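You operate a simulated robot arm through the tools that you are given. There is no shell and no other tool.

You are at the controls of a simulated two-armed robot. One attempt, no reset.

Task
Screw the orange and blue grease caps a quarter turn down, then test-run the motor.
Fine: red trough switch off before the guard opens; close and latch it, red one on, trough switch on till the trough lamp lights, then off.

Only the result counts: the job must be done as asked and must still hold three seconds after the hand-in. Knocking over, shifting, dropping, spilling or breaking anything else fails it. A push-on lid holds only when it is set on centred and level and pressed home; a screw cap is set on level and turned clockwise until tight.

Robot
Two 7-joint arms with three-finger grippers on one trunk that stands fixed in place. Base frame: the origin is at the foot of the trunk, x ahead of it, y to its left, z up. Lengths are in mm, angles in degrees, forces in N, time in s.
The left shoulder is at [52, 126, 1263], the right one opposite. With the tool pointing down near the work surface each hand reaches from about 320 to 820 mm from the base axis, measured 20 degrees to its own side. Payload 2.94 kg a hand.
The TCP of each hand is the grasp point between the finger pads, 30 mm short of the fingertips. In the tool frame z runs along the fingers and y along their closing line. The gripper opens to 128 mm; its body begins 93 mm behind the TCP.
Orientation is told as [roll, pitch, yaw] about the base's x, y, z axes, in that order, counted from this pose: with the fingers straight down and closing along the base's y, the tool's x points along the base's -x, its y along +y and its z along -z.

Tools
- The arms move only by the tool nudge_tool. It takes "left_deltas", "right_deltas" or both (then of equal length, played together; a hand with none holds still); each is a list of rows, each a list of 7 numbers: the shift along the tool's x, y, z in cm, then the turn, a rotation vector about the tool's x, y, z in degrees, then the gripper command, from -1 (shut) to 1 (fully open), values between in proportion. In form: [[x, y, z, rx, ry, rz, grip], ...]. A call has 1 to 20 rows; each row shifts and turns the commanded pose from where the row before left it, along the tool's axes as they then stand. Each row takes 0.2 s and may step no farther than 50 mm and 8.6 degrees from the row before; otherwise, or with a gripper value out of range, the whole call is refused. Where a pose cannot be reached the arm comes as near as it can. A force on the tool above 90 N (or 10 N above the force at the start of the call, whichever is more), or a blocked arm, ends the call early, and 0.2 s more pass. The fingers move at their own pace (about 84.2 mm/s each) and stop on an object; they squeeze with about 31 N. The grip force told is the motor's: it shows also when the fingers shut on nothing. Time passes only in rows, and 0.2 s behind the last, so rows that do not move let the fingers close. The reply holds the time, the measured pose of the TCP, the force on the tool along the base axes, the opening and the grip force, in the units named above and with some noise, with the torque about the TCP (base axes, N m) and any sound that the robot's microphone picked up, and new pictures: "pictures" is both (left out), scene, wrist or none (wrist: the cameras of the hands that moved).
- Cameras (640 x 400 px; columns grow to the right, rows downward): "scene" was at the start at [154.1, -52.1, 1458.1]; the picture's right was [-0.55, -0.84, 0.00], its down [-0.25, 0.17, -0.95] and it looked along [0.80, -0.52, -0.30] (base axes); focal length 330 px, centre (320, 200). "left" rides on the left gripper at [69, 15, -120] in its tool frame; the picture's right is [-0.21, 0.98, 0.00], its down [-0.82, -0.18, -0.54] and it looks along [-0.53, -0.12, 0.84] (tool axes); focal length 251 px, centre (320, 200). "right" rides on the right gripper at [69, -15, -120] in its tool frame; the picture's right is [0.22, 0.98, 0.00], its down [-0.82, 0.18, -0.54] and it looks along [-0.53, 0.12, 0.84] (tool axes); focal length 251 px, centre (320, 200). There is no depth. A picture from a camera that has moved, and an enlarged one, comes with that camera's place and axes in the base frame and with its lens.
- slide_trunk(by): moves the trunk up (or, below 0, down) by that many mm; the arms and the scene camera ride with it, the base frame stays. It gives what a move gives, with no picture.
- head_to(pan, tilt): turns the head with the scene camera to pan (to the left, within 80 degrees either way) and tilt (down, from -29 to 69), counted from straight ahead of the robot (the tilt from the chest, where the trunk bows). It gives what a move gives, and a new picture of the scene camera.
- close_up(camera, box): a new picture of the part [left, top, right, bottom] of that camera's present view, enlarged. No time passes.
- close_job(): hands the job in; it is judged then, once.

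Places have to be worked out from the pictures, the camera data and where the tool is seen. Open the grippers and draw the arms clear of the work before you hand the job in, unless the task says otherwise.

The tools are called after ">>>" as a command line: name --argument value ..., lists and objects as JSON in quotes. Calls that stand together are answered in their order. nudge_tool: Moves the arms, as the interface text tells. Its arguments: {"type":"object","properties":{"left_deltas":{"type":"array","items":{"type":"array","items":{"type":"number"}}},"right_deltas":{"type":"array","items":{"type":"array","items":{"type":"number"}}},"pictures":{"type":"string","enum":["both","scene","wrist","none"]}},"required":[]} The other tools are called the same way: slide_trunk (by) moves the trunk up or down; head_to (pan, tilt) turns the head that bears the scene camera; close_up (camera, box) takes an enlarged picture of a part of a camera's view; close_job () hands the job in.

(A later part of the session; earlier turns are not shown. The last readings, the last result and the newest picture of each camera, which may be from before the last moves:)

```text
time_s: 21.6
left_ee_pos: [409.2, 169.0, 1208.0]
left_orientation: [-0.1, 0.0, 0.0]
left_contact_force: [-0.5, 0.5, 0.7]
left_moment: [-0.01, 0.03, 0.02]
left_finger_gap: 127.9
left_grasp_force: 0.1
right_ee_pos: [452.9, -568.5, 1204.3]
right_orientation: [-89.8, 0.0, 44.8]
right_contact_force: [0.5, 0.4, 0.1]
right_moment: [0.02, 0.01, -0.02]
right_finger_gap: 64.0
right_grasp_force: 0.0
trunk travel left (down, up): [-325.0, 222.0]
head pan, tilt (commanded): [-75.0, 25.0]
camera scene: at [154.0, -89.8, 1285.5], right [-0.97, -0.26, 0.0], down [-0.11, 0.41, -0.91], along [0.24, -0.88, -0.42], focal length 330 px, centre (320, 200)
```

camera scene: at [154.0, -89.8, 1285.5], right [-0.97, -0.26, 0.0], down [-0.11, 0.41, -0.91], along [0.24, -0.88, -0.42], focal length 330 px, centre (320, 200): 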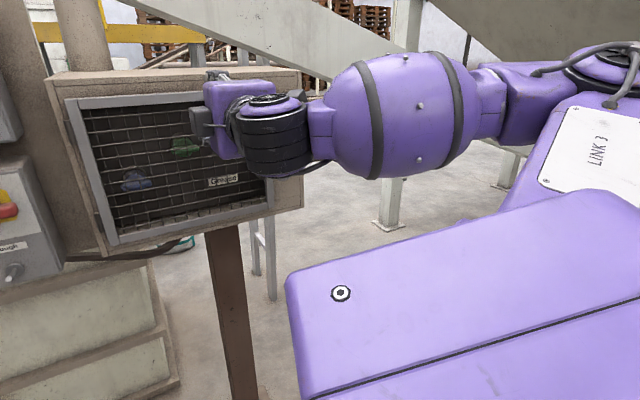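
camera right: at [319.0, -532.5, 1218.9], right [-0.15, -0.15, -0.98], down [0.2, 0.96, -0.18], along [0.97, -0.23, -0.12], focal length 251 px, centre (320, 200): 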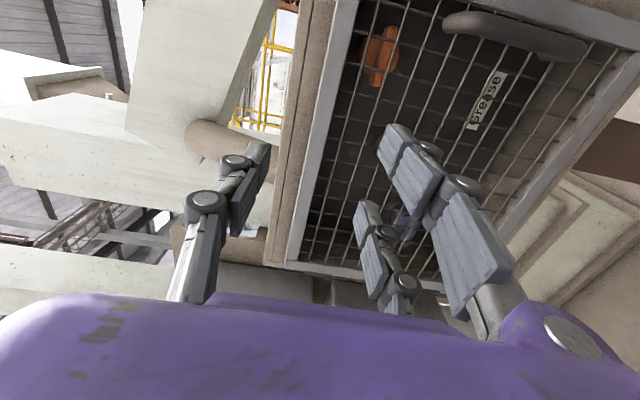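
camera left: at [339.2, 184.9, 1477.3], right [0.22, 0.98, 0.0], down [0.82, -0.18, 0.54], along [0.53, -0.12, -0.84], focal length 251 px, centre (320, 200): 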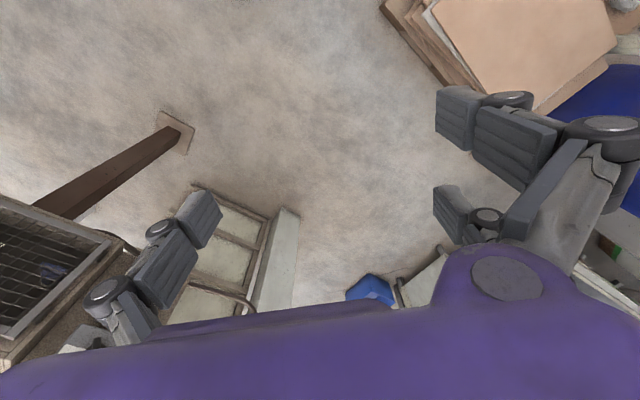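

The right elbow is folded far back, so that arm cannot work the latch side with this heading. The left arm should reach there naturally, so I first park the right hand pointing down and drawn back.

>>> nudge_tool --right_deltas '[[0, 0, 0, -7.5, 0, 0, 0.0], [0, 0, 0, -7.5, 0, 0, 0.0], [0, 0, 0, -7.5, 0, 0, 0.0], [0, 0, 0, -7.5, 0, 0, 0.0], [0, 0, 0, -7.5, 0, 0, 0.0], [0, 0, 0, -7.5, 0, 0, 0.0], [0, 2, 0, -7.5, 0, 0, 0.0], [0, 2, 0, -7.5, 0, 0, 0.0], [0, 2, 0, -7.5, 0, 0, 0.0], [0, 2, 0, -7.5, 0, 0, 0.0], [0, 2, 0, -7.5, 0, 0, 0.0], [0, 2, 0, -7.5, 0, 0, 0.0]]' --pictures "scene"

```text
time_s: 24.2
left_ee_pos: [410.3, 167.5, 1207.9]
left_orientation: [0.0, 0.0, 0.0]
left_contact_force: [0.8, -0.4, 0.1]
left_moment: [0.02, 0.01, -0.02]
left_finger_gap: 127.8
left_grasp_force: 0.1
right_ee_pos: [388.2, -337.6, 912.3]
right_orientation: [-7.4, -0.7, 42.1]
right_contact_force: [1.2, 0.6, 1.9]
right_moment: [0.0, 0.11, -0.01]
right_finger_gap: 63.7
right_grasp_force: 0.0
right hand out of reach, approached as far as the arm can: row 1, 2, 3, 4, 5, 6, 7, 8, 9, 10, 12
trunk travel left (down, up): [-325.0, 222.0]
head pan, tilt (commanded): [-75.0, 25.0]
camera scene: at [155.1, -90.9, 1285.4], right [-0.97, -0.26, 0.0], down [-0.11, 0.41, -0.91], along [0.23, -0.87, -0.42], focal length 330 px, centre (320, 200)
```

scene: 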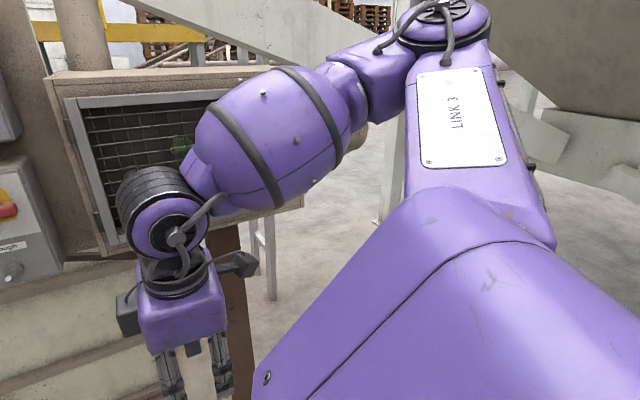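

The right hand is now pointing down and clear of the panel. I lower it further and pull it back so the left arm can pass above.

>>> nudge_tool --right_deltas '[[1.5, 0, 4, 0, 0, 0, 0.0], [1.5, 0, 4, 0, 0, 0, 0.0], [1.5, 0, 4, 0, 0, 0, 0.0], [1.5, 0, 4, 0, 0, 0, 0.0], [1.5, 0, 4, 0, 0, 0, 0.0], [1.5, 0, 4, 0, 0, 0, 0.0]]' --pictures "scene"

```text
time_s: 25.6
left_ee_pos: [410.1, 168.9, 1208.4]
left_orientation: [-0.1, 0.0, 0.0]
left_contact_force: [0.3, 0.0, -0.2]
left_moment: [0.03, 0.02, 0.01]
left_finger_gap: 128.1
left_grasp_force: 0.0
right_ee_pos: [333.4, -393.4, 667.3]
right_orientation: [-4.1, -0.1, 44.6]
right_contact_force: [-0.7, 0.2, 0.2]
right_moment: [0.02, 0.0, 0.03]
right_finger_gap: 64.1
right_grasp_force: 0.1
trunk travel left (down, up): [-325.0, 222.0]
head pan, tilt (commanded): [-75.0, 25.0]
camera scene: at [154.0, -90.2, 1285.4], right [-0.97, -0.26, 0.0], down [-0.11, 0.41, -0.91], along [0.23, -0.88, -0.42], focal length 330 px, centre (320, 200)
```

scene: 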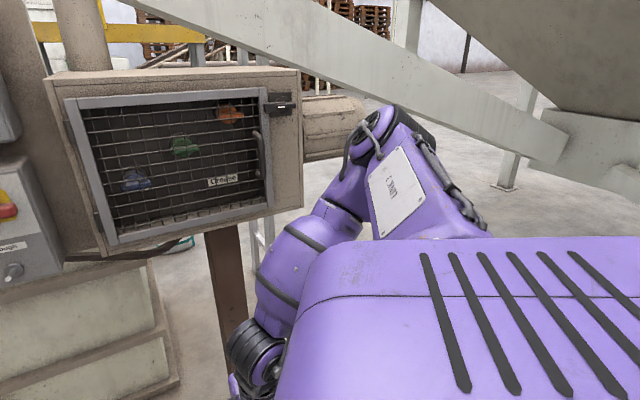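

The right elbow still sticks out at about [195, -545, 1180], just where the left wrist must work. I look down to check the space below before lowering the right arm further.

>>> head_to --pan -60 --tilt 60

```text
time_s: 26.6
left_ee_pos: [408.7, 169.4, 1208.0]
left_orientation: [0.0, 0.0, 0.0]
left_contact_force: [0.0, -0.6, 0.1]
left_moment: [0.01, 0.04, 0.01]
left_finger_gap: 128.0
left_grasp_force: 0.0
right_ee_pos: [332.9, -392.0, 668.4]
right_orientation: [-4.0, 0.0, 44.6]
right_contact_force: [-0.9, 0.1, -0.3]
right_moment: [-0.04, -0.01, -0.04]
right_finger_gap: 64.2
right_grasp_force: 0.1
trunk travel left (down, up): [-325.0, 222.0]
head pan, tilt (commanded): [-60.0, 60.0]
camera scene: at [163.4, -58.5, 1235.5], right [-0.87, -0.5, 0.0], down [-0.43, 0.75, -0.5], along [0.25, -0.43, -0.87], focal length 330 px, centre (320, 200)
```

scene: 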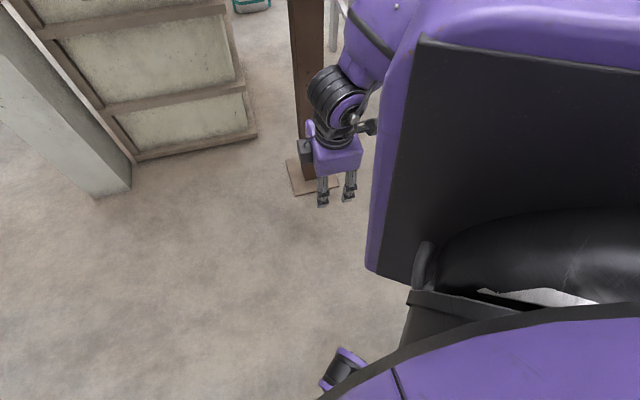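

The floor under the right hand is clear. I lower the right hand about 340 mm to bring its elbow down.

>>> nudge_tool --right_deltas '[[-0.25, 0.85, 4.25, 0, 0, 0, 0.0], [-0.25, 0.85, 4.25, 0, 0, 0, 0.0], [-0.25, 0.85, 4.25, 0, 0, 0, 0.0], [-0.25, 0.85, 4.25, 0, 0, 0, 0.0], [-0.25, 0.85, 4.25, 0, 0, 0, 0.0], [-0.25, 0.85, 4.25, 0, 0, 0, 0.0], [-0.25, 0.85, 4.25, 0, 0, 0, 0.0], [-0.25, 0.85, 4.25, 0, 0, 0, 0.0]]' --pictures "none"

>>> head_to --pan -65 --tilt 35

```text
time_s: 28.4
left_ee_pos: [409.6, 169.6, 1208.2]
left_orientation: [0.0, -0.1, 0.0]
left_contact_force: [-0.2, 1.0, 0.1]
left_moment: [-0.03, 0.02, -0.01]
left_finger_gap: 128.0
left_grasp_force: 0.1
right_ee_pos: [315.5, -349.4, 322.3]
right_orientation: [-4.1, -0.1, 44.8]
right_contact_force: [0.5, 0.9, 0.2]
right_moment: [-0.04, -0.01, 0.02]
right_finger_gap: 63.8
right_grasp_force: 0.0
trunk travel left (down, up): [-325.0, 222.0]
head pan, tilt (commanded): [-60.0, 60.0]
```

```text
time_s: 29.3
left_ee_pos: [409.3, 168.5, 1208.2]
left_orientation: [0.0, 0.0, 0.0]
left_contact_force: [0.8, 0.1, -0.5]
left_moment: [0.03, 0.0, -0.01]
left_finger_gap: 128.0
left_grasp_force: 0.0
right_ee_pos: [314.6, -349.0, 322.6]
right_orientation: [-4.0, 0.0, 44.5]
right_contact_force: [-0.4, -0.5, -0.5]
right_moment: [0.01, -0.01, 0.03]
right_finger_gap: 64.1
right_grasp_force: 0.1
trunk travel left (down, up): [-325.0, 222.0]
head pan, tilt (commanded): [-65.0, 35.0]
camera scene: at [167.4, -80.6, 1269.6], right [-0.91, -0.42, 0.0], down [-0.24, 0.52, -0.82], along [0.35, -0.74, -0.57], focal length 330 px, centre (320, 200)
```

scene: 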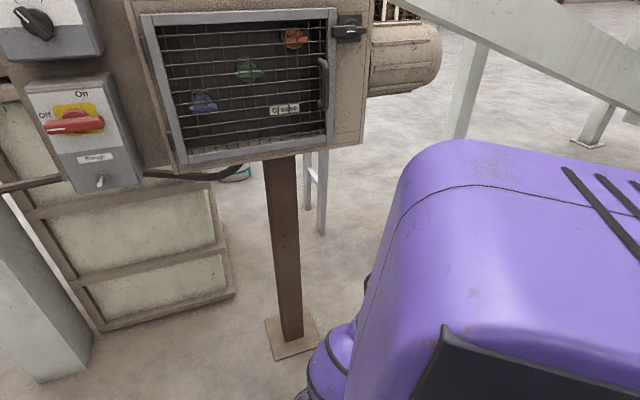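

The right arm is now low. I bring the left hand over to about [560, -180, 1180] and yaw it -45° while it still points down.

>>> nudge_tool --left_deltas '[[-1.68, -3.88, 0.31, 0, 0, 0, 0.5], [-1.68, -3.88, 0.31, 0, 0, 0, 0.3], [-1.68, -3.88, 0.31, 0, 0, 0, 0.1], [-1.68, -3.88, 0.31, 0, 0, 0, 0.1], [-1.68, -3.88, 0.31, 0, 0, 0, 0.1], [-1.68, -3.88, 0.31, 0, 0, 0, 0.1], [-1.68, -3.88, 0.31, 0, 0, 0, 0.1], [-1.68, -3.88, 0.31, 0, 0, 0, 0.1], [-1.68, -3.88, 0.31, 0, 0, 0, 0.1], [0, 0, 0, 0, 0, 7.5, 0.1], [0, 0, 0, 0, 0, 7.5, 0.1], [0, 0, 0, 0, 0, 7.5, 0.1], [0, 0, 0, 0, 0, 7.5, 0.1], [0, 0, 0, 0, 0, 7.5, 0.1], [0, 0, 0, 0, 0, 7.5, 0.1]]' --pictures "none"

>>> head_to --pan -40 --tilt 12

```text
time_s: 32.5
left_ee_pos: [560.2, -180.5, 1179.5]
left_orientation: [0.0, 0.0, -45.1]
left_contact_force: [0.2, -0.3, 0.1]
left_moment: [-0.05, 0.03, 0.0]
left_finger_gap: 70.4
left_grasp_force: 0.1
right_ee_pos: [313.8, -349.2, 320.7]
right_orientation: [-4.0, 0.1, 44.6]
right_contact_force: [-0.5, 0.9, 0.0]
right_moment: [0.03, 0.02, 0.0]
right_finger_gap: 64.0
right_grasp_force: 0.1
trunk travel left (down, up): [-325.0, 222.0]
head pan, tilt (commanded): [-65.0, 35.0]
```

```text
time_s: 33.4
left_ee_pos: [560.2, -180.2, 1180.4]
left_orientation: [0.1, 0.0, -44.9]
left_contact_force: [-0.2, -0.6, 0.2]
left_moment: [-0.05, 0.0, -0.02]
left_finger_gap: 70.6
left_grasp_force: 0.2
right_ee_pos: [313.4, -348.6, 321.3]
right_orientation: [-4.0, 0.0, 44.6]
right_contact_force: [-0.4, 0.6, 0.9]
right_moment: [-0.01, -0.03, 0.02]
right_finger_gap: 64.0
right_grasp_force: 0.1
trunk travel left (down, up): [-325.0, 222.0]
head pan, tilt (commanded): [-40.0, 12.0]
camera scene: at [201.5, -60.8, 1306.5], right [-0.64, -0.77, 0.0], down [-0.16, 0.13, -0.98], along [0.75, -0.63, -0.21], focal length 330 px, centre (320, 200)
```

scene: 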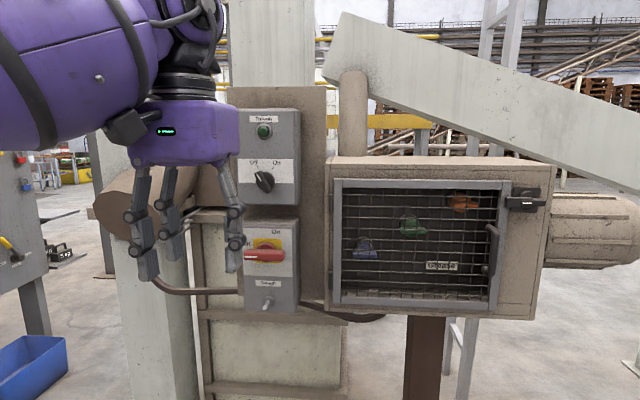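

The left hand is in place and the red switch reads Off in the scene view. Now I pitch the left hand level toward the panel.

>>> nudge_tool --left_deltas '[[0, 0, 0, 0, -7.5, 0, 0.1], [0, 0, 0, 0, -7.5, 0, 0.1], [0, 0, 0, 0, -7.5, 0, 0.1], [0, 0, 0, 0, -7.5, 0, 0.1], [0, 0, 0, 0, -7.5, 0, 0.1], [0, 0, 0, 0, -7.5, 0, 0.1], [0, 0, 0, 0, -7.5, 0, 0.1], [0, 0, 0, 0, -7.5, 0, 0.1], [0, 0, 0, 0, -7.5, 0, 0.1], [0, 0, 0, 0, -7.5, 0, 0.1], [0, 0, 0, 0, -7.5, 0, 0.1], [0, 0, 0, 0, -7.5, 0, 0.1]]' --pictures "both"

```text
time_s: 36.0
left_ee_pos: [560.0, -180.0, 1179.9]
left_orientation: [-0.6, -86.3, -44.5]
left_contact_force: [0.6, -0.7, -0.4]
left_moment: [-0.02, 0.0, 0.03]
left_finger_gap: 70.3
left_grasp_force: 0.1
left hand out of reach, approached as far as the arm can: row 12
right_ee_pos: [315.4, -349.9, 321.3]
right_orientation: [-4.0, -0.1, 44.6]
right_contact_force: [-0.8, -0.2, 0.7]
right_moment: [0.01, 0.01, 0.0]
right_finger_gap: 64.4
right_grasp_force: 0.1
trunk travel left (down, up): [-325.0, 222.0]
head pan, tilt (commanded): [-40.0, 12.0]
camera scene: at [201.3, -60.8, 1306.6], right [-0.64, -0.77, 0.0], down [-0.16, 0.13, -0.98], along [0.75, -0.63, -0.21], focal length 330 px, centre (320, 200)
camera left: at [482.9, -82.1, 1117.6], right [0.7, 0.68, 0.21], down [-0.47, 0.22, 0.85], along [0.54, -0.7, 0.47], focal length 251 px, centre (320, 200)
```

scene: 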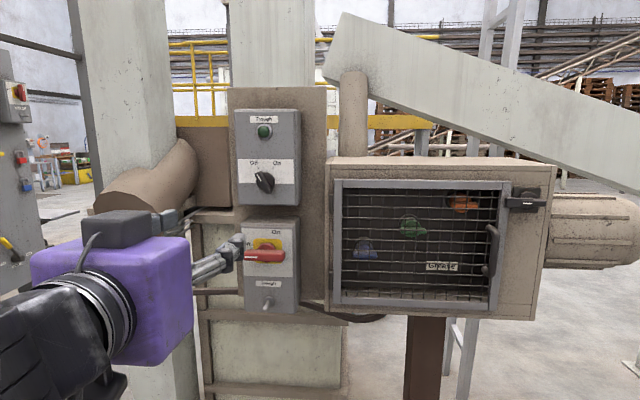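
left: 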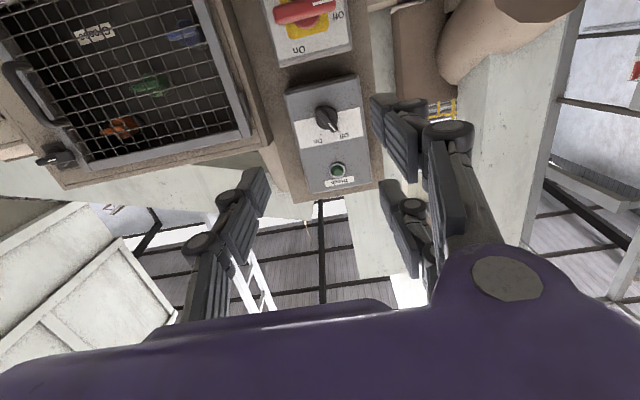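

The left hand is level. I move it right toward the latch side in two stages, watching the arm.

>>> nudge_tool --left_deltas '[[0.1, -4.2, 1.65, 0, -3.7, 0, 0.1], [0, -4.2, 1.65, 0, 0, 0, 0.1], [0, -4.2, 1.65, 0, 0, 0, 0.1], [0, -4.2, 1.65, 0, 0, 0, 0.1], [0, -4.2, 1.65, 0, 0, 0, 0.1], [0, -4.2, 1.65, 0, 0, 0, 0.1]]' --pictures "both"

```text
time_s: 37.4
left_ee_pos: [506.8, -258.1, 1220.5]
left_orientation: [40.4, -89.8, -85.2]
left_contact_force: [-1.3, 0.1, -1.3]
left_moment: [-0.1, -0.07, 0.1]
left_finger_gap: 70.3
left_grasp_force: 0.1
left hand out of reach, approached as far as the arm can: row 1, 2, 3, 4, 5, 6
right_ee_pos: [314.4, -349.9, 322.0]
right_orientation: [-4.0, -0.2, 44.6]
right_contact_force: [-0.6, -1.0, 0.5]
right_moment: [0.04, -0.04, 0.04]
right_finger_gap: 64.1
right_grasp_force: 0.0
trunk travel left (down, up): [-325.0, 222.0]
head pan, tilt (commanded): [-40.0, 12.0]
camera scene: at [198.5, -63.5, 1307.1], right [-0.64, -0.77, 0.0], down [-0.16, 0.14, -0.98], along [0.75, -0.63, -0.21], focal length 330 px, centre (320, 200)
camera left: at [432.0, -163.9, 1151.6], right [0.69, 0.69, 0.22], down [-0.51, 0.25, 0.82], along [0.52, -0.68, 0.53], focal length 251 px, centre (320, 200)
```

scene: 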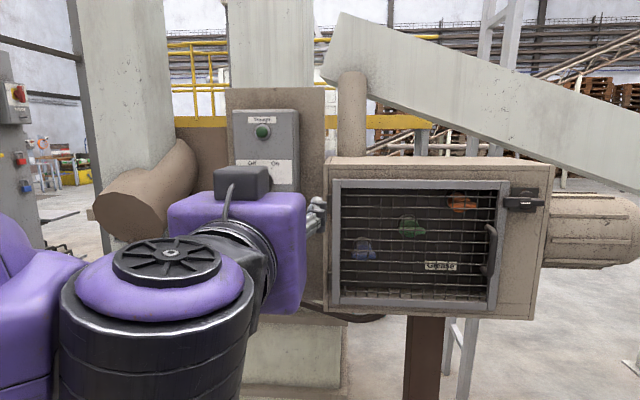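
left: 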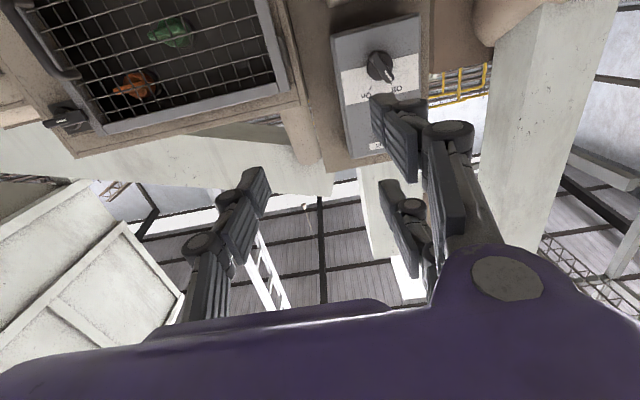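

Near the shoulder the arm gets cramped; further out toward the panel there is room. I first drive the left hand forward to about 110 mm from the guard plane, then look.

>>> nudge_tool --left_deltas '[[0.8, 0, 4, 0, 0, 0, 0.1], [0.8, 0, 4, 0, 0, 0, 0.1], [0.8, 0, 4, 0, 0, 0, 0.1], [0.8, 0, 4, 0, 0, 0, 0.1], [0.8, 0, 4, 0, 0, 0, 0.1]]' --pictures "both"

```text
time_s: 38.6
left_ee_pos: [632.8, -262.1, 1222.0]
left_orientation: [-42.9, -89.8, -2.1]
left_contact_force: [1.1, 0.8, 0.4]
left_moment: [-0.03, -0.01, -0.03]
left_finger_gap: 70.2
left_grasp_force: 0.0
left hand out of reach, approached as far as the arm can: row 1, 2, 3, 4, 5
right_ee_pos: [314.6, -349.1, 321.5]
right_orientation: [-4.0, 0.1, 44.5]
right_contact_force: [0.5, 0.9, 0.7]
right_moment: [-0.03, 0.07, -0.04]
right_finger_gap: 64.0
right_grasp_force: 0.0
trunk travel left (down, up): [-325.0, 222.0]
head pan, tilt (commanded): [-40.0, 12.0]
camera scene: at [203.7, -60.1, 1306.2], right [-0.64, -0.77, 0.0], down [-0.16, 0.13, -0.98], along [0.75, -0.63, -0.21], focal length 330 px, centre (320, 200)
camera left: at [559.1, -165.7, 1153.7], right [0.69, 0.69, 0.21], down [-0.51, 0.26, 0.82], along [0.51, -0.68, 0.53], focal length 251 px, centre (320, 200)
```

scene: 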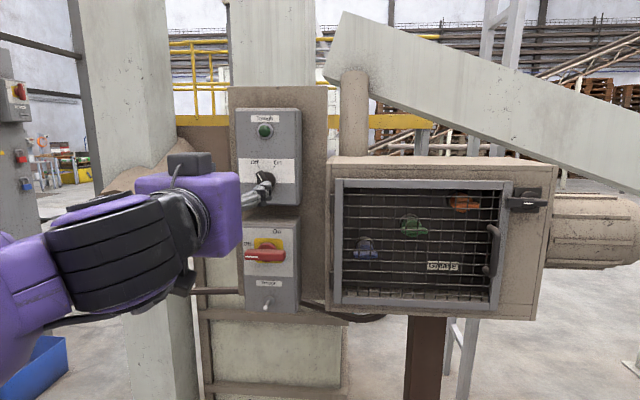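
left: 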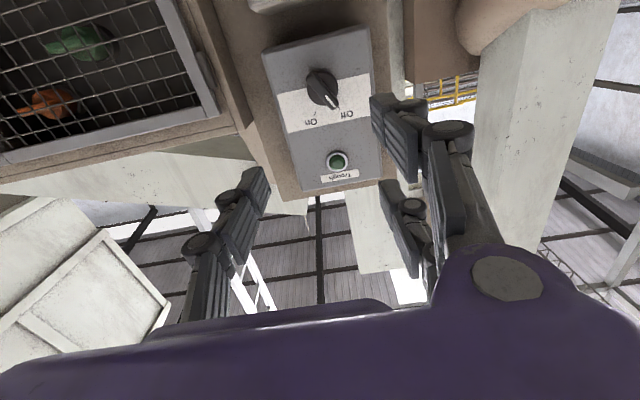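

The arm again deviated, so I look at the left arm's posture to understand its limit.

>>> head_to --pan 5 --tilt 30

```text
time_s: 39.8
left_ee_pos: [630.3, -261.0, 1224.2]
left_orientation: [-38.8, -90.0, -6.2]
left_contact_force: [0.2, -0.8, -0.1]
left_moment: [0.01, 0.02, 0.03]
left_finger_gap: 70.6
left_grasp_force: 0.1
right_ee_pos: [313.5, -349.1, 321.8]
right_orientation: [-4.0, 0.0, 44.7]
right_contact_force: [0.1, -0.3, 0.1]
right_moment: [0.01, -0.02, -0.01]
right_finger_gap: 63.8
right_grasp_force: 0.1
trunk travel left (down, up): [-325.0, 222.0]
head pan, tilt (commanded): [5.0, 30.0]
camera scene: at [220.1, 7.0, 1277.6], right [0.09, -1.0, 0.0], down [-0.5, -0.04, -0.87], along [0.86, 0.07, -0.5], focal length 330 px, centre (320, 200)
```

scene: 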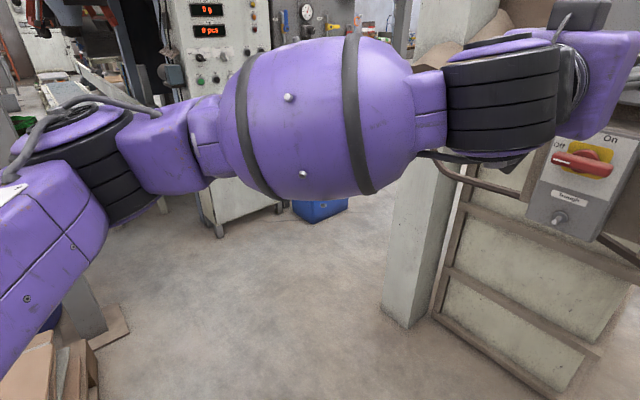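

The left elbow is out forward-left with the forearm crossing to the right, which looks workable. I test small motions to find which direction is limited.

>>> nudge_tool --left_deltas '[[0, 0, 2.5, 0, 0, 0, 0.1], [0, 0, 2.5, 0, 0, 0, 0.1]]' --pictures "none"

>>> nudge_tool --left_deltas '[[2.0, 0, 0, 0, 0, 0, 0.1], [2.0, 0, 0, 0, 0, 0, 0.1]]' --pictures "none"

>>> nudge_tool --left_deltas '[[0, -2.0, 0, 0, 0, 0, 0.1], [0, -2.0, 0, 0, 0, 0, 0.1]]' --pictures "none"

```text
time_s: 40.4
left_ee_pos: [668.7, -295.1, 1226.9]
left_orientation: [-36.9, -90.0, -8.1]
left_contact_force: [0.5, -0.4, 0.1]
left_moment: [0.0, -0.01, 0.0]
left_finger_gap: 70.4
left_grasp_force: 0.1
right_ee_pos: [314.0, -347.7, 322.2]
right_orientation: [-3.9, 0.0, 44.6]
right_contact_force: [0.3, 0.6, -0.1]
right_moment: [0.01, -0.01, 0.01]
right_finger_gap: 63.9
right_grasp_force: 0.0
trunk travel left (down, up): [-325.0, 222.0]
head pan, tilt (commanded): [5.0, 30.0]
```

```text
time_s: 41.0
left_ee_pos: [672.6, -290.1, 1215.5]
left_orientation: [78.8, -89.9, -124.3]
left_contact_force: [0.4, -0.1, -0.1]
left_moment: [-0.03, -0.01, 0.01]
left_finger_gap: 70.3
left_grasp_force: 0.0
left hand out of reach, approached as far as the arm can: row 1, 2
right_ee_pos: [314.3, -348.7, 322.0]
right_orientation: [-4.0, 0.0, 44.6]
right_contact_force: [0.0, 0.5, -0.1]
right_moment: [-0.03, 0.0, 0.02]
right_finger_gap: 64.0
right_grasp_force: 0.0
trunk travel left (down, up): [-325.0, 222.0]
head pan, tilt (commanded): [5.0, 30.0]
```

```text
time_s: 41.5
left_ee_pos: [672.8, -289.7, 1216.5]
left_orientation: [61.6, -89.9, -107.0]
left_contact_force: [-0.5, 0.1, -0.3]
left_moment: [0.01, 0.02, -0.04]
left_finger_gap: 70.5
left_grasp_force: 0.0
left hand out of reach, approached as far as the arm can: row 1, 2
right_ee_pos: [314.3, -348.9, 320.7]
right_orientation: [-4.0, 0.1, 44.6]
right_contact_force: [0.3, 0.4, 0.1]
right_moment: [-0.02, 0.0, 0.02]
right_finger_gap: 64.2
right_grasp_force: 0.0
trunk travel left (down, up): [-325.0, 222.0]
head pan, tilt (commanded): [5.0, 30.0]
```

Forward motion is fine but down and rightward are refused, which suggests a wrist-roll limit. I test rolling the hand about its own axis, which I need anyway for the latch.

>>> nudge_tool --left_deltas '[[0, 0, 0, 0, 0, -7.5, 0.1], [0, 0, 0, 0, 0, -7.5, 0.1], [0, 0, 0, 0, 0, -7.5, 0.1], [0, 0, 0, 0, 0, -7.5, 0.1]]' --pictures "none"

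>>> nudge_tool --left_deltas '[[0, -2.0, 0, 0, 0, 0, 0.1], [0, -2.0, 0, 0, 0, 0, 0.1]]' --pictures "scene"

```text
time_s: 42.5
left_ee_pos: [671.5, -288.4, 1217.4]
left_orientation: [-89.8, -59.9, 44.7]
left_contact_force: [-0.1, -0.1, -0.4]
left_moment: [-0.03, -0.04, 0.01]
left_finger_gap: 70.6
left_grasp_force: 0.1
right_ee_pos: [314.2, -348.4, 321.3]
right_orientation: [-4.0, 0.0, 44.5]
right_contact_force: [-0.8, -0.5, -0.6]
right_moment: [-0.04, -0.03, -0.03]
right_finger_gap: 64.0
right_grasp_force: 0.0
trunk travel left (down, up): [-325.0, 222.0]
head pan, tilt (commanded): [5.0, 30.0]
```

```text
time_s: 43.1
left_ee_pos: [646.4, -314.7, 1235.3]
left_orientation: [-89.9, -59.8, 45.0]
left_contact_force: [-0.1, -0.8, -1.5]
left_moment: [-0.03, 0.0, 0.02]
left_finger_gap: 70.4
left_grasp_force: 0.1
right_ee_pos: [314.5, -349.4, 322.0]
right_orientation: [-4.0, 0.0, 44.6]
right_contact_force: [-0.2, 0.1, -0.4]
right_moment: [0.01, 0.0, -0.01]
right_finger_gap: 63.9
right_grasp_force: 0.1
trunk travel left (down, up): [-325.0, 222.0]
head pan, tilt (commanded): [5.0, 30.0]
camera scene: at [220.0, 7.0, 1277.5], right [0.09, -1.0, 0.0], down [-0.5, -0.04, -0.87], along [0.86, 0.08, -0.5], focal length 330 px, centre (320, 200)
```

scene: 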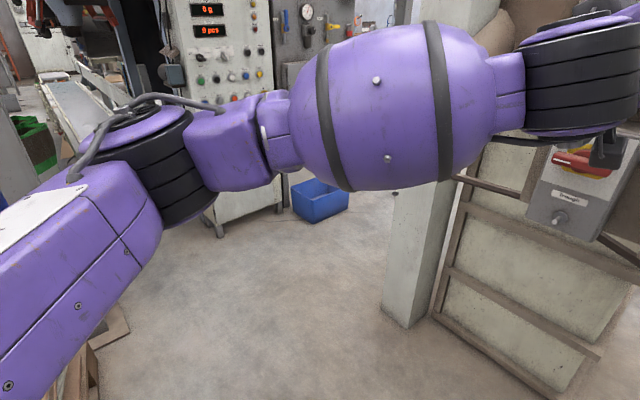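

Rolling the hand -30° freed the sideways motion, so it was the wrist-roll limit. I roll on to -90° (closing vertical, as needed for the latch) and begin moving right.

>>> nudge_tool --left_deltas '[[0, 0, 0, 0, 0, -7.5, 0.1], [0, 0, 0, 0, 0, -7.5, 0.1], [0, 0, 0, 0, 0, -7.5, 0.1], [0, 0, 0, 0, 0, -7.5, 0.1], [0, 0, 0, 0, 0, -7.5, 0.1], [0, 0, 0, 0, 0, -7.5, 0.1], [0, 0, 0, 0, 0, -7.5, 0.1], [0, 0, 0, 0, 0, -7.5, 0.1], [4.0, 0.54, 0.45, 0, 0, 0, 0.1], [4.0, 0.54, 0.45, 0, 0, 0, 0.1], [4.0, 0.54, 0.45, 0, 0, 0, 0.1], [4.0, 0.54, 0.45, 0, 0, 0, 0.1], [4.0, 0.54, 0.45, 0, 0, 0, 0.1], [4.0, 0.54, 0.45, 0, 0, 0, 0.1]]' --pictures "wrist"

>>> head_to --pan -40 --tilt 20

```text
time_s: 46.1
left_ee_pos: [566.4, -425.2, 1228.5]
left_orientation: [-90.0, 0.0, 45.0]
left_contact_force: [-0.6, -1.0, 0.5]
left_moment: [-0.03, 0.04, 0.07]
left_finger_gap: 70.4
left_grasp_force: 0.1
left hand out of reach, approached as far as the arm can: row 9, 10, 11, 12
right_ee_pos: [314.5, -348.4, 322.7]
right_orientation: [-4.0, -0.2, 44.6]
right_contact_force: [0.1, -0.3, 0.5]
right_moment: [-0.02, -0.04, -0.01]
right_finger_gap: 64.2
right_grasp_force: 0.0
trunk travel left (down, up): [-325.0, 222.0]
head pan, tilt (commanded): [5.0, 30.0]
camera left: at [433.0, -388.9, 1212.8], right [0.15, 0.15, -0.98], down [0.2, 0.96, 0.18], along [0.97, -0.22, 0.12], focal length 251 px, centre (320, 200)
```

left: 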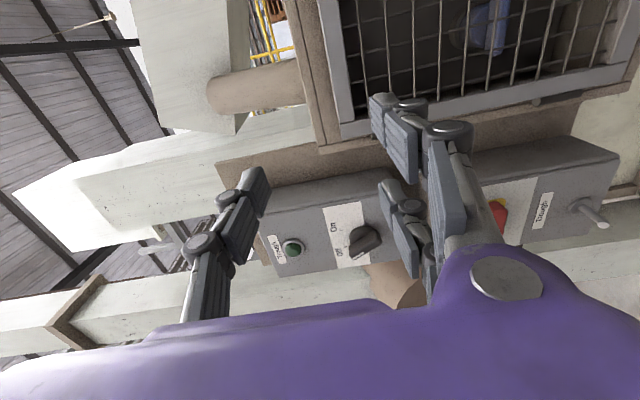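

```text
time_s: 47.3
left_ee_pos: [567.5, -423.5, 1228.6]
left_orientation: [-90.1, 0.0, 44.9]
left_contact_force: [0.3, 0.6, -1.2]
left_moment: [-0.03, 0.01, 0.01]
left_finger_gap: 70.3
left_grasp_force: 0.1
right_ee_pos: [313.6, -348.7, 322.5]
right_orientation: [-4.0, 0.0, 44.6]
right_contact_force: [-0.2, -0.5, 0.2]
right_moment: [0.01, 0.01, 0.05]
right_finger_gap: 63.9
right_grasp_force: 0.0
trunk travel left (down, up): [-325.0, 222.0]
head pan, tilt (commanded): [-40.0, 20.0]
camera scene: at [201.6, -60.6, 1293.5], right [-0.64, -0.77, 0.0], down [-0.26, 0.22, -0.94], along [0.72, -0.6, -0.34], focal length 330 px, centre (320, 200)
```

scene: 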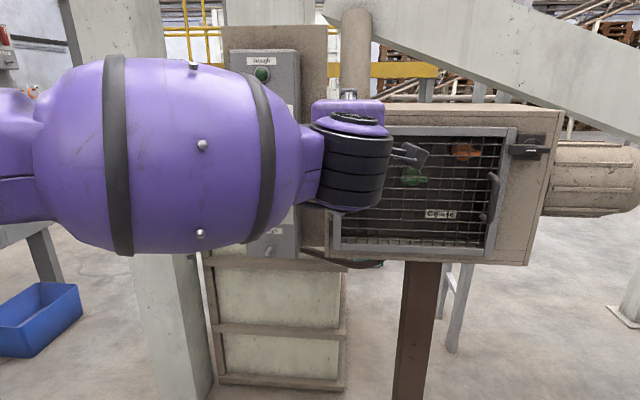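

The last rows tracked again and the hand is at s≈26. I keep going right.

>>> nudge_tool --left_deltas '[[4.0, 0.3, 0.2, 0, 0, 0, 0.1], [4.0, 0.3, 0.2, 0, 0, 0, 0.1], [4.0, 0.3, 0.2, 0, 0, 0, 0.1], [4.0, 0.3, 0.2, 0, 0, 0, 0.1], [4.0, 0.3, 0.2, 0, 0, 0, 0.1], [4.0, 0.3, 0.2, 0, 0, 0, 0.1]]' --pictures "both"

```text
time_s: 48.9
left_ee_pos: [505.7, -550.7, 1236.6]
left_orientation: [-90.4, 3.5, 52.3]
left_contact_force: [0.1, 0.9, 0.8]
left_moment: [0.01, 0.02, 0.01]
left_finger_gap: 70.3
left_grasp_force: 0.0
right_ee_pos: [314.4, -349.7, 322.4]
right_orientation: [-4.1, -0.1, 44.7]
right_contact_force: [0.0, 0.1, 0.8]
right_moment: [0.0, 0.02, 0.02]
right_finger_gap: 63.9
right_grasp_force: 0.0
trunk travel left (down, up): [-325.0, 222.0]
head pan, tilt (commanded): [-40.0, 20.0]
stopped in row 6 (left hand): the arm was blocked; the commanded pose is now the measured one
camera scene: at [200.8, -60.8, 1293.7], right [-0.64, -0.77, 0.0], down [-0.26, 0.22, -0.94], along [0.72, -0.6, -0.34], focal length 330 px, centre (320, 200)
camera left: at [367.5, -533.1, 1223.8], right [0.1, 0.12, -0.99], down [0.08, 0.99, 0.13], along [0.99, -0.09, 0.09], focal length 251 px, centre (320, 200)
```

scene: 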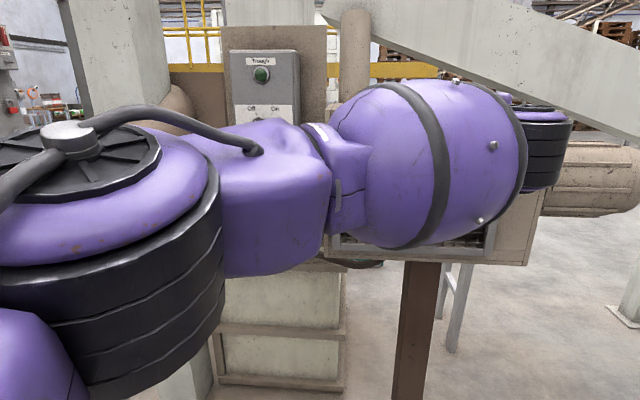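
left: 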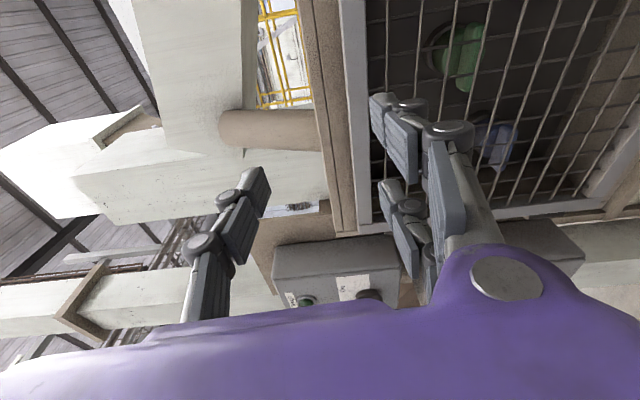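

The left arm was blocked at s≈160; I need to see what it touches, so I tilt the head down toward the crossing forearm.

>>> head_to --pan -20 --tilt 50

```text
time_s: 49.8
left_ee_pos: [505.3, -550.8, 1236.0]
left_orientation: [-90.6, 3.5, 52.3]
left_contact_force: [-0.3, -0.1, -0.4]
left_moment: [0.02, 0.03, 0.02]
left_finger_gap: 70.5
left_grasp_force: 0.0
right_ee_pos: [315.6, -349.0, 322.0]
right_orientation: [-4.0, -0.2, 44.5]
right_contact_force: [-0.3, -0.5, -0.3]
right_moment: [0.03, -0.02, -0.03]
right_finger_gap: 63.8
right_grasp_force: 0.1
trunk travel left (down, up): [-325.0, 222.0]
head pan, tilt (commanded): [-20.0, 50.0]
camera scene: at [202.6, -27.2, 1248.0], right [-0.34, -0.94, 0.0], down [-0.72, 0.26, -0.64], along [0.6, -0.22, -0.77], focal length 330 px, centre (320, 200)
```

scene: 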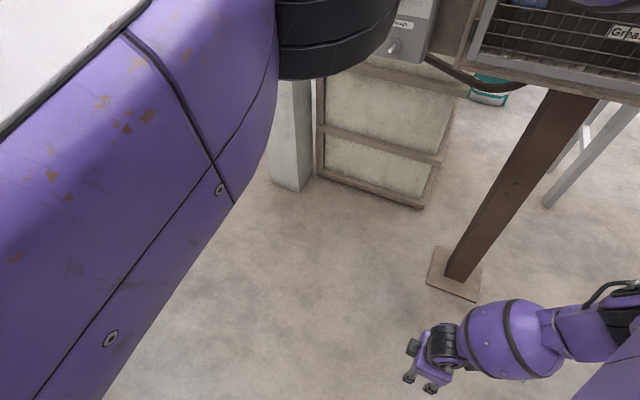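

The left upper arm is folding against the chest/head, so the left arm can't work the right side. By mirror reasoning the right arm should be freed by rolling the other way (+90°), so I take the left arm back out first.

>>> nudge_tool --left_deltas '[[-4, 0, 0, 0, 0, 0, 0.1], [-4, 0, 0, 0, 0, 0, 0.1], [-4, 0, 0, 0, 0, 0, 0.1], [-4, 0, 0, 0, 0, 0, 0.1], [-4, 0, 0, 0, 0, 0, 0.1], [-4, 0, 0, 0, 0, 0, 0.1], [-4, 0, -1, 0, 0, 0, 0.1]]' --pictures "none"

```text
time_s: 51.5
left_ee_pos: [692.0, -313.9, 1096.5]
left_orientation: [-80.6, 8.7, 56.4]
left_contact_force: [-0.5, -0.7, -0.3]
left_moment: [0.0, 0.01, 0.0]
left_finger_gap: 70.5
left_grasp_force: 0.1
left hand out of reach, approached as far as the arm can: row 7
right_ee_pos: [314.6, -348.2, 322.3]
right_orientation: [-4.1, -0.1, 44.7]
right_contact_force: [-0.1, -0.1, 0.1]
right_moment: [0.02, -0.05, -0.01]
right_finger_gap: 64.2
right_grasp_force: 0.1
trunk travel left (down, up): [-325.0, 222.0]
head pan, tilt (commanded): [-20.0, 50.0]
stopped in row 7 (left hand): the arm was blocked; the commanded pose is now the measured one
```

The left arm jumped lower than expected near the switch box. I look before moving further.

>>> head_to --pan -25 --tilt 20

>>> close_up --camera "left" --box '[0, 0, 640, 400]'

```text
time_s: 52.4
left_ee_pos: [690.3, -314.5, 1099.2]
left_orientation: [-80.9, 8.7, 56.2]
left_contact_force: [-0.5, -0.5, 0.9]
left_moment: [0.01, 0.01, -0.02]
left_finger_gap: 70.3
left_grasp_force: 0.0
right_ee_pos: [314.5, -349.6, 321.6]
right_orientation: [-4.0, -0.2, 44.7]
right_contact_force: [0.1, 0.3, -0.4]
right_moment: [-0.01, -0.01, -0.02]
right_finger_gap: 63.8
right_grasp_force: 0.1
trunk travel left (down, up): [-325.0, 222.0]
head pan, tilt (commanded): [-25.0, 20.0]
camera scene: at [214.2, -40.2, 1293.5], right [-0.42, -0.91, 0.0], down [-0.31, 0.14, -0.94], along [0.85, -0.4, -0.34], focal length 330 px, centre (320, 200)
```

scene: 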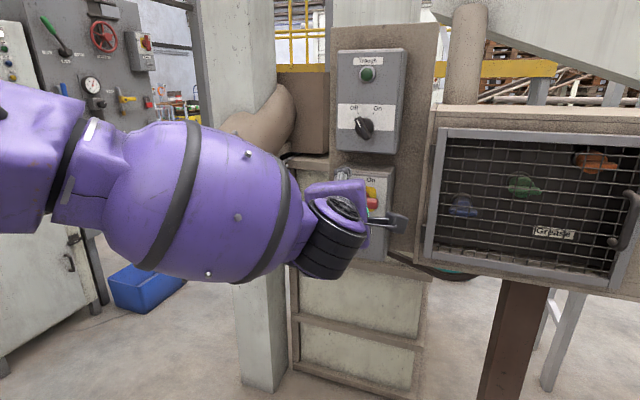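

```text
1.00 times, centred on (320, 200) of left (not enlarged: the box is as wide or as high as the picture)
camera zoom: at [551.8, -302.9, 1113.1], right [-0.09, 0.14, -0.99], down [0.05, 0.99, 0.14], along [0.99, -0.04, -0.1], focal length 251 px, centre (320, 200)
```

zoom: 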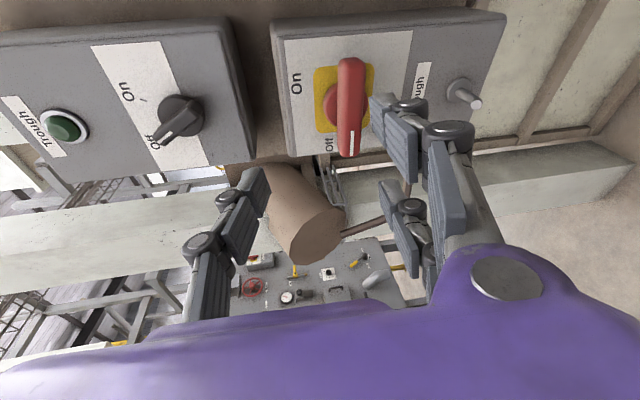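

Nothing was touched and the red switch is still Off. I retreat the left hand and tip it to point down.

>>> nudge_tool --left_deltas '[[0, 0, -3, 0, 0, 0, 0.1], [0, 0, -3, 0, 0, 0, 0.1], [0, 0, -3, 0, 0, 0, 0.1], [0, 0, 0, -7.5, 0, 0, 0.1], [0, 0, 0, -7.5, 0, 0, 0.1], [0, 0, 0, -7.5, 0, 0, 0.1], [0, 0, 0, -7.5, 0, 0, 0.1], [0, 0, 0, -7.5, 0, 0, 0.1], [0, 0, 0, -7.5, 0, 0, 0.1], [0, 0, 0, -7.5, 0, 0, 0.1], [0, 0, 0, -7.5, 0, 0, 0.1], [0, 0, 0, -7.5, 0, 0, 0.1], [0, 0, 0, -7.5, 0, 0, 0.1]]' --pictures "scene"

```text
time_s: 55.2
left_ee_pos: [617.5, -263.5, 1112.7]
left_orientation: [-5.7, 8.7, 56.1]
left_contact_force: [-0.6, -0.7, 0.5]
left_moment: [0.0, -0.01, -0.03]
left_finger_gap: 70.4
left_grasp_force: 0.0
right_ee_pos: [313.8, -349.1, 320.8]
right_orientation: [-4.0, -0.1, 44.6]
right_contact_force: [-0.3, 0.8, -0.2]
right_moment: [0.02, -0.06, 0.01]
right_finger_gap: 63.8
right_grasp_force: 0.1
trunk travel left (down, up): [-325.0, 222.0]
head pan, tilt (commanded): [-25.0, 20.0]
camera scene: at [214.3, -41.2, 1293.5], right [-0.42, -0.91, 0.0], down [-0.31, 0.15, -0.94], along [0.85, -0.4, -0.34], focal length 330 px, centre (320, 200)
```

scene: 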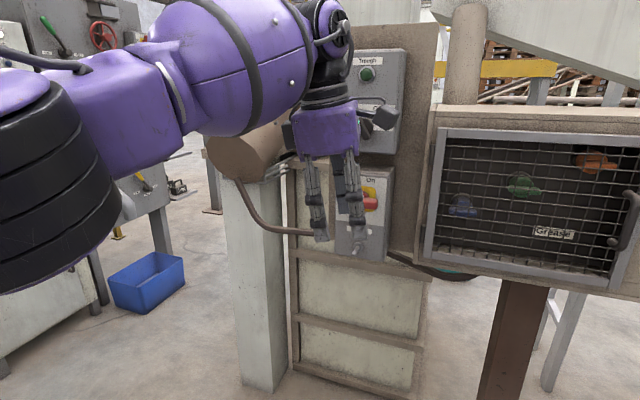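

The left hand points down now. I take it back to its home spot on the left.

>>> nudge_tool --left_deltas '[[-2.21, 3.76, -0.3, 0, 0, 0, 0.1], [-2.21, 3.76, -0.3, 0, 0, 0, 0.1], [-2.21, 3.76, -0.3, 0, 0, 0, 0.1], [-2.21, 3.76, -0.3, 0, 0, 0, 0.1], [-2.21, 3.76, -0.3, 0, 0, 0, 0.1], [-2.21, 3.76, -0.3, 0, 0, 0, 0.1], [-2.21, 3.76, -0.3, 0, 0, 0, 0.1], [-2.21, 3.76, -0.3, 0, 0, 0, 0.1], [-2.21, 3.76, -0.3, 0, 0, 0, 0.1], [-2.21, 3.76, -0.3, 0, 0, 0, 0.1], [-2.21, 3.76, -0.3, 0, 0, 0, 0.1]]' --pictures "none"

>>> nudge_tool --right_deltas '[[0.2, -0.6, -4.5, 0, 0, 0, 0.1], [0.2, -0.6, -4.5, 0, 0, 0, 0.1], [0.2, -0.6, -4.5, 0, 0, 0, 0.1], [0.2, -0.6, -4.5, 0, 0, 0, 0.1], [0.2, -0.6, -4.5, 0, 0, 0, 0.1], [0.2, -0.6, -4.5, 0, 0, 0, 0.1], [0.2, -0.6, -4.5, 0, 0, 0, 0.1], [0.2, -0.6, -4.5, 0, 0, 0, 0.1], [-2, 0, -4, 0, 0, 0, 0.1], [-2, 0, -4, 0, 0, 0, 0.1], [-2, 0, -4, 0, 0, 0, 0.1], [-2, 0, -4, 0, 0, 0, 0.1], [-2, 0, -4, 0, 0, 0, 0.1]]' --pictures "none"

>>> head_to --pan -50 --tilt 20

```text
time_s: 57.6
left_ee_pos: [403.4, 167.3, 1066.8]
left_orientation: [-5.9, 8.5, 56.1]
left_contact_force: [-0.7, 0.2, -1.2]
left_moment: [-0.05, -0.03, 0.0]
left_finger_gap: 70.6
left_grasp_force: 0.0
right_ee_pos: [314.6, -348.7, 323.1]
right_orientation: [-4.1, 0.0, 44.6]
right_contact_force: [-0.1, 0.1, 0.1]
right_moment: [-0.03, 0.0, 0.01]
right_finger_gap: 64.1
right_grasp_force: 0.0
trunk travel left (down, up): [-325.0, 222.0]
head pan, tilt (commanded): [-25.0, 20.0]
```

```text
time_s: 60.4
left_ee_pos: [405.9, 165.1, 1066.9]
left_orientation: [-5.8, 8.6, 56.3]
left_contact_force: [0.0, 0.3, 0.4]
left_moment: [0.03, 0.02, 0.01]
left_finger_gap: 70.6
left_grasp_force: 0.1
right_ee_pos: [379.8, -296.2, 885.2]
right_orientation: [-3.9, 0.1, 44.8]
right_contact_force: [-0.1, -0.4, -0.3]
right_moment: [0.0, 0.0, -0.01]
right_finger_gap: 70.5
right_grasp_force: 0.1
trunk travel left (down, up): [-325.0, 222.0]
head pan, tilt (commanded): [-25.0, 20.0]
```

```text
time_s: 61.3
left_ee_pos: [405.4, 165.7, 1066.5]
left_orientation: [-5.9, 8.5, 56.2]
left_contact_force: [-0.4, -0.2, -0.6]
left_moment: [0.04, 0.0, 0.0]
left_finger_gap: 70.2
left_grasp_force: 0.0
right_ee_pos: [381.1, -296.7, 884.1]
right_orientation: [-4.0, 0.1, 44.5]
right_contact_force: [0.1, 0.6, 0.7]
right_moment: [0.0, 0.02, 0.02]
right_finger_gap: 70.2
right_grasp_force: 0.0
trunk travel left (down, up): [-325.0, 222.0]
head pan, tilt (commanded): [-50.0, 20.0]
camera scene: at [190.0, -72.1, 1293.6], right [-0.77, -0.64, 0.0], down [-0.22, 0.26, -0.94], along [0.6, -0.72, -0.34], focal length 330 px, centre (320, 200)
```

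scene: 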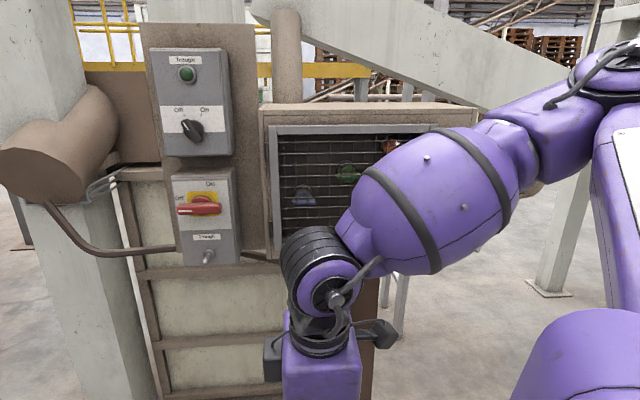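

The right hand is back at a free spot pointing down. I roll it +180° about its axis (yaw +45 → -135) to test the other wrist-roll branch.

>>> nudge_tool --right_deltas '[[0, 0, 0, 0, 0, 8.2, 0.1], [0, 0, 0, 0, 0, 8.2, 0.1], [0, 0, 0, 0, 0, 8.2, 0.1], [0, 0, 0, 0, 0, 8.2, 0.1], [0, 0, 0, 0, 0, 8.2, 0.1], [0, 0, 0, 0, 0, 8.2, 0.1], [0, 0, 0, 0, 0, 8.2, 0.1], [0, 0, 0, 0, 0, 8.2, 0.1], [0, 0, 0, 0, 0, 8.2, 0.1], [0, 0, 0, 0, 0, 8.2, 0.1], [0, 0, 0, 0, 0, 8.2, 0.1], [0, 0, 0, 0, 0, 8.2, 0.1], [0, 0, 0, 0, 0, 8.2, 0.1], [0, 0, 0, 0, 0, 8.2, 0.1], [0, 0, 0, 0, 0, 8.2, 0.1], [0, 0, 0, 0, 0, 8.2, 0.1], [0, 0, 0, 0, 0, 8.2, 0.1], [0, 0, 0, 0, 0, 8.2, 0.1], [0, 0, 0, 0, 0, 8.2, 0.1], [0, 0, 0, 0, 0, 8.2, 0.1]]' --pictures "scene"

```text
time_s: 65.5
left_ee_pos: [404.8, 165.1, 1067.2]
left_orientation: [-5.9, 8.5, 56.2]
left_contact_force: [-0.1, 0.9, 0.6]
left_moment: [0.0, 0.01, 0.01]
left_finger_gap: 70.4
left_grasp_force: 0.1
right_ee_pos: [380.6, -296.2, 883.2]
right_orientation: [3.9, -1.0, -119.7]
right_contact_force: [0.9, -0.3, 0.7]
right_moment: [0.03, 0.0, -0.02]
right_finger_gap: 70.3
right_grasp_force: 0.1
trunk travel left (down, up): [-325.0, 222.0]
head pan, tilt (commanded): [-50.0, 20.0]
camera scene: at [190.0, -72.1, 1293.6], right [-0.77, -0.64, 0.0], down [-0.22, 0.26, -0.94], along [0.6, -0.72, -0.34], focal length 330 px, centre (320, 200)
```

scene: 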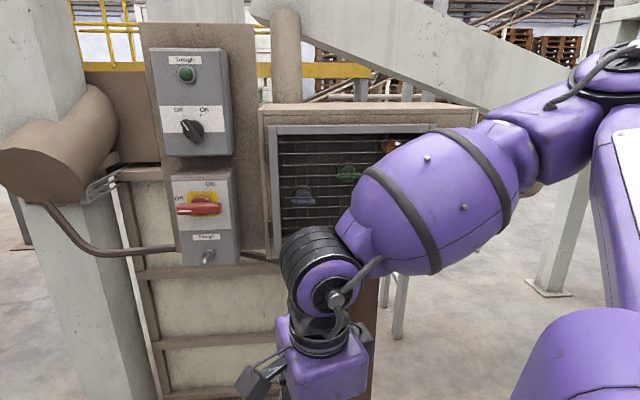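

No limit was hit through 164°. I finish the roll, move forward and up, then tip the hand level toward the guard.

>>> nudge_tool --right_deltas '[[0, 0, 0, 0, 0, 7.65, 0.1], [0, 0, 0, 0, 0, 7.65, 0.1], [0, 3.6, -2.8, 0, 0, 0, 0.1], [0, 3.6, -2.8, 0, 0, 0, 0.1], [0, 3.6, -2.8, 0, 0, 0, 0.1], [0, 3.6, -2.8, 0, 0, 0, 0.1], [0, 3.6, -2.8, 0, 0, 0, 0.1], [0, 0, 0, -7.5, 0, 0, 0.1], [0, 0, 0, -7.5, 0, 0, 0.1], [0, 0, 0, -7.5, 0, 0, 0.1], [0, 0, 0, -7.5, 0, 0, 0.1], [0, 0, 0, -7.5, 0, 0, 0.1], [0, 0, 0, -7.5, 0, 0, 0.1], [0, 0, 0, -7.5, 0, 0, 0.1], [0, 0, 0, -7.5, 0, 0, 0.1]]' --pictures "scene"

```text
time_s: 68.7
left_ee_pos: [405.7, 164.4, 1066.9]
left_orientation: [-5.9, 8.5, 56.3]
left_contact_force: [0.5, 0.1, -0.3]
left_moment: [0.04, -0.03, -0.02]
left_finger_gap: 70.3
left_grasp_force: 0.1
right_ee_pos: [500.4, -416.6, 1035.4]
right_orientation: [56.6, 0.1, -134.6]
right_contact_force: [0.1, -0.4, -1.0]
right_moment: [0.04, -0.05, -0.02]
right_finger_gap: 70.2
right_grasp_force: 0.1
right hand out of reach, approached as far as the arm can: row 15
trunk travel left (down, up): [-325.0, 222.0]
head pan, tilt (commanded): [-50.0, 20.0]
camera scene: at [189.9, -73.5, 1293.5], right [-0.77, -0.64, 0.0], down [-0.22, 0.26, -0.94], along [0.6, -0.72, -0.34], focal length 330 px, centre (320, 200)
```

scene: 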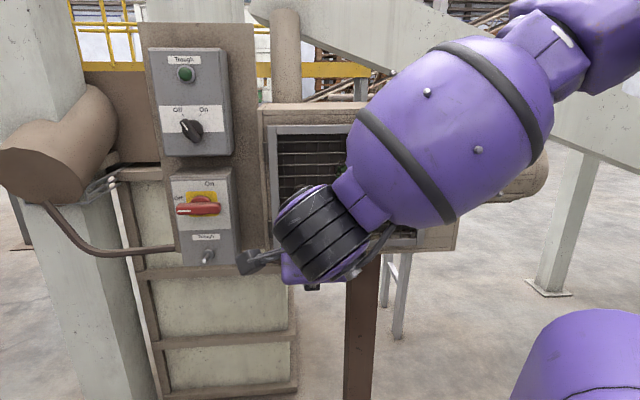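

Row 15 hit a limit because the hand is too near and low. I go forward and up some, then continue tipping level.

>>> nudge_tool --right_deltas '[[0, 3.3, 1.0, 0, 0, 0, 0.1], [0, 3.3, 1.0, 0, 0, 0, 0.1], [0, 3.3, 1.0, 0, 0, 0, 0.1], [0, 0, 0, -6.7, 0, 0, 0.1], [0, 0, 0, -6.7, 0, 0, 0.1], [0, 0, 0, -6.7, 0, 0, 0.1], [0, 0, 0, -6.7, 0, 0, 0.1], [0, 0, 0, -6.7, 0, 0, 0.1]]' --pictures "both"

```text
time_s: 70.5
left_ee_pos: [406.3, 168.2, 1066.6]
left_orientation: [-5.8, 8.7, 56.1]
left_contact_force: [0.2, 0.3, 0.4]
left_moment: [-0.1, -0.01, 0.0]
left_finger_gap: 70.7
left_grasp_force: 0.0
right_ee_pos: [557.1, -469.0, 1103.8]
right_orientation: [90.3, 0.0, -134.6]
right_contact_force: [0.5, 0.7, 0.3]
right_moment: [0.04, 0.07, -0.12]
right_finger_gap: 70.1
right_grasp_force: 0.0
trunk travel left (down, up): [-325.0, 222.0]
head pan, tilt (commanded): [-50.0, 20.0]
camera scene: at [190.1, -69.4, 1293.7], right [-0.77, -0.64, 0.0], down [-0.22, 0.26, -0.94], along [0.6, -0.72, -0.34], focal length 330 px, centre (320, 200)
camera right: at [521.3, -335.7, 1088.8], right [0.15, 0.16, 0.98], down [-0.96, -0.2, 0.18], along [0.23, -0.97, 0.12], focal length 251 px, centre (320, 200)
```

scene: 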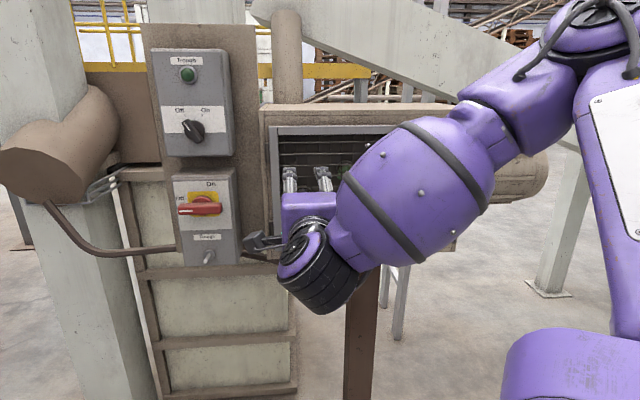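
right: 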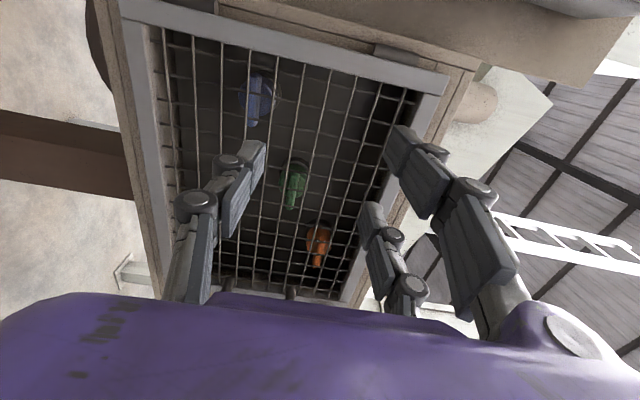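

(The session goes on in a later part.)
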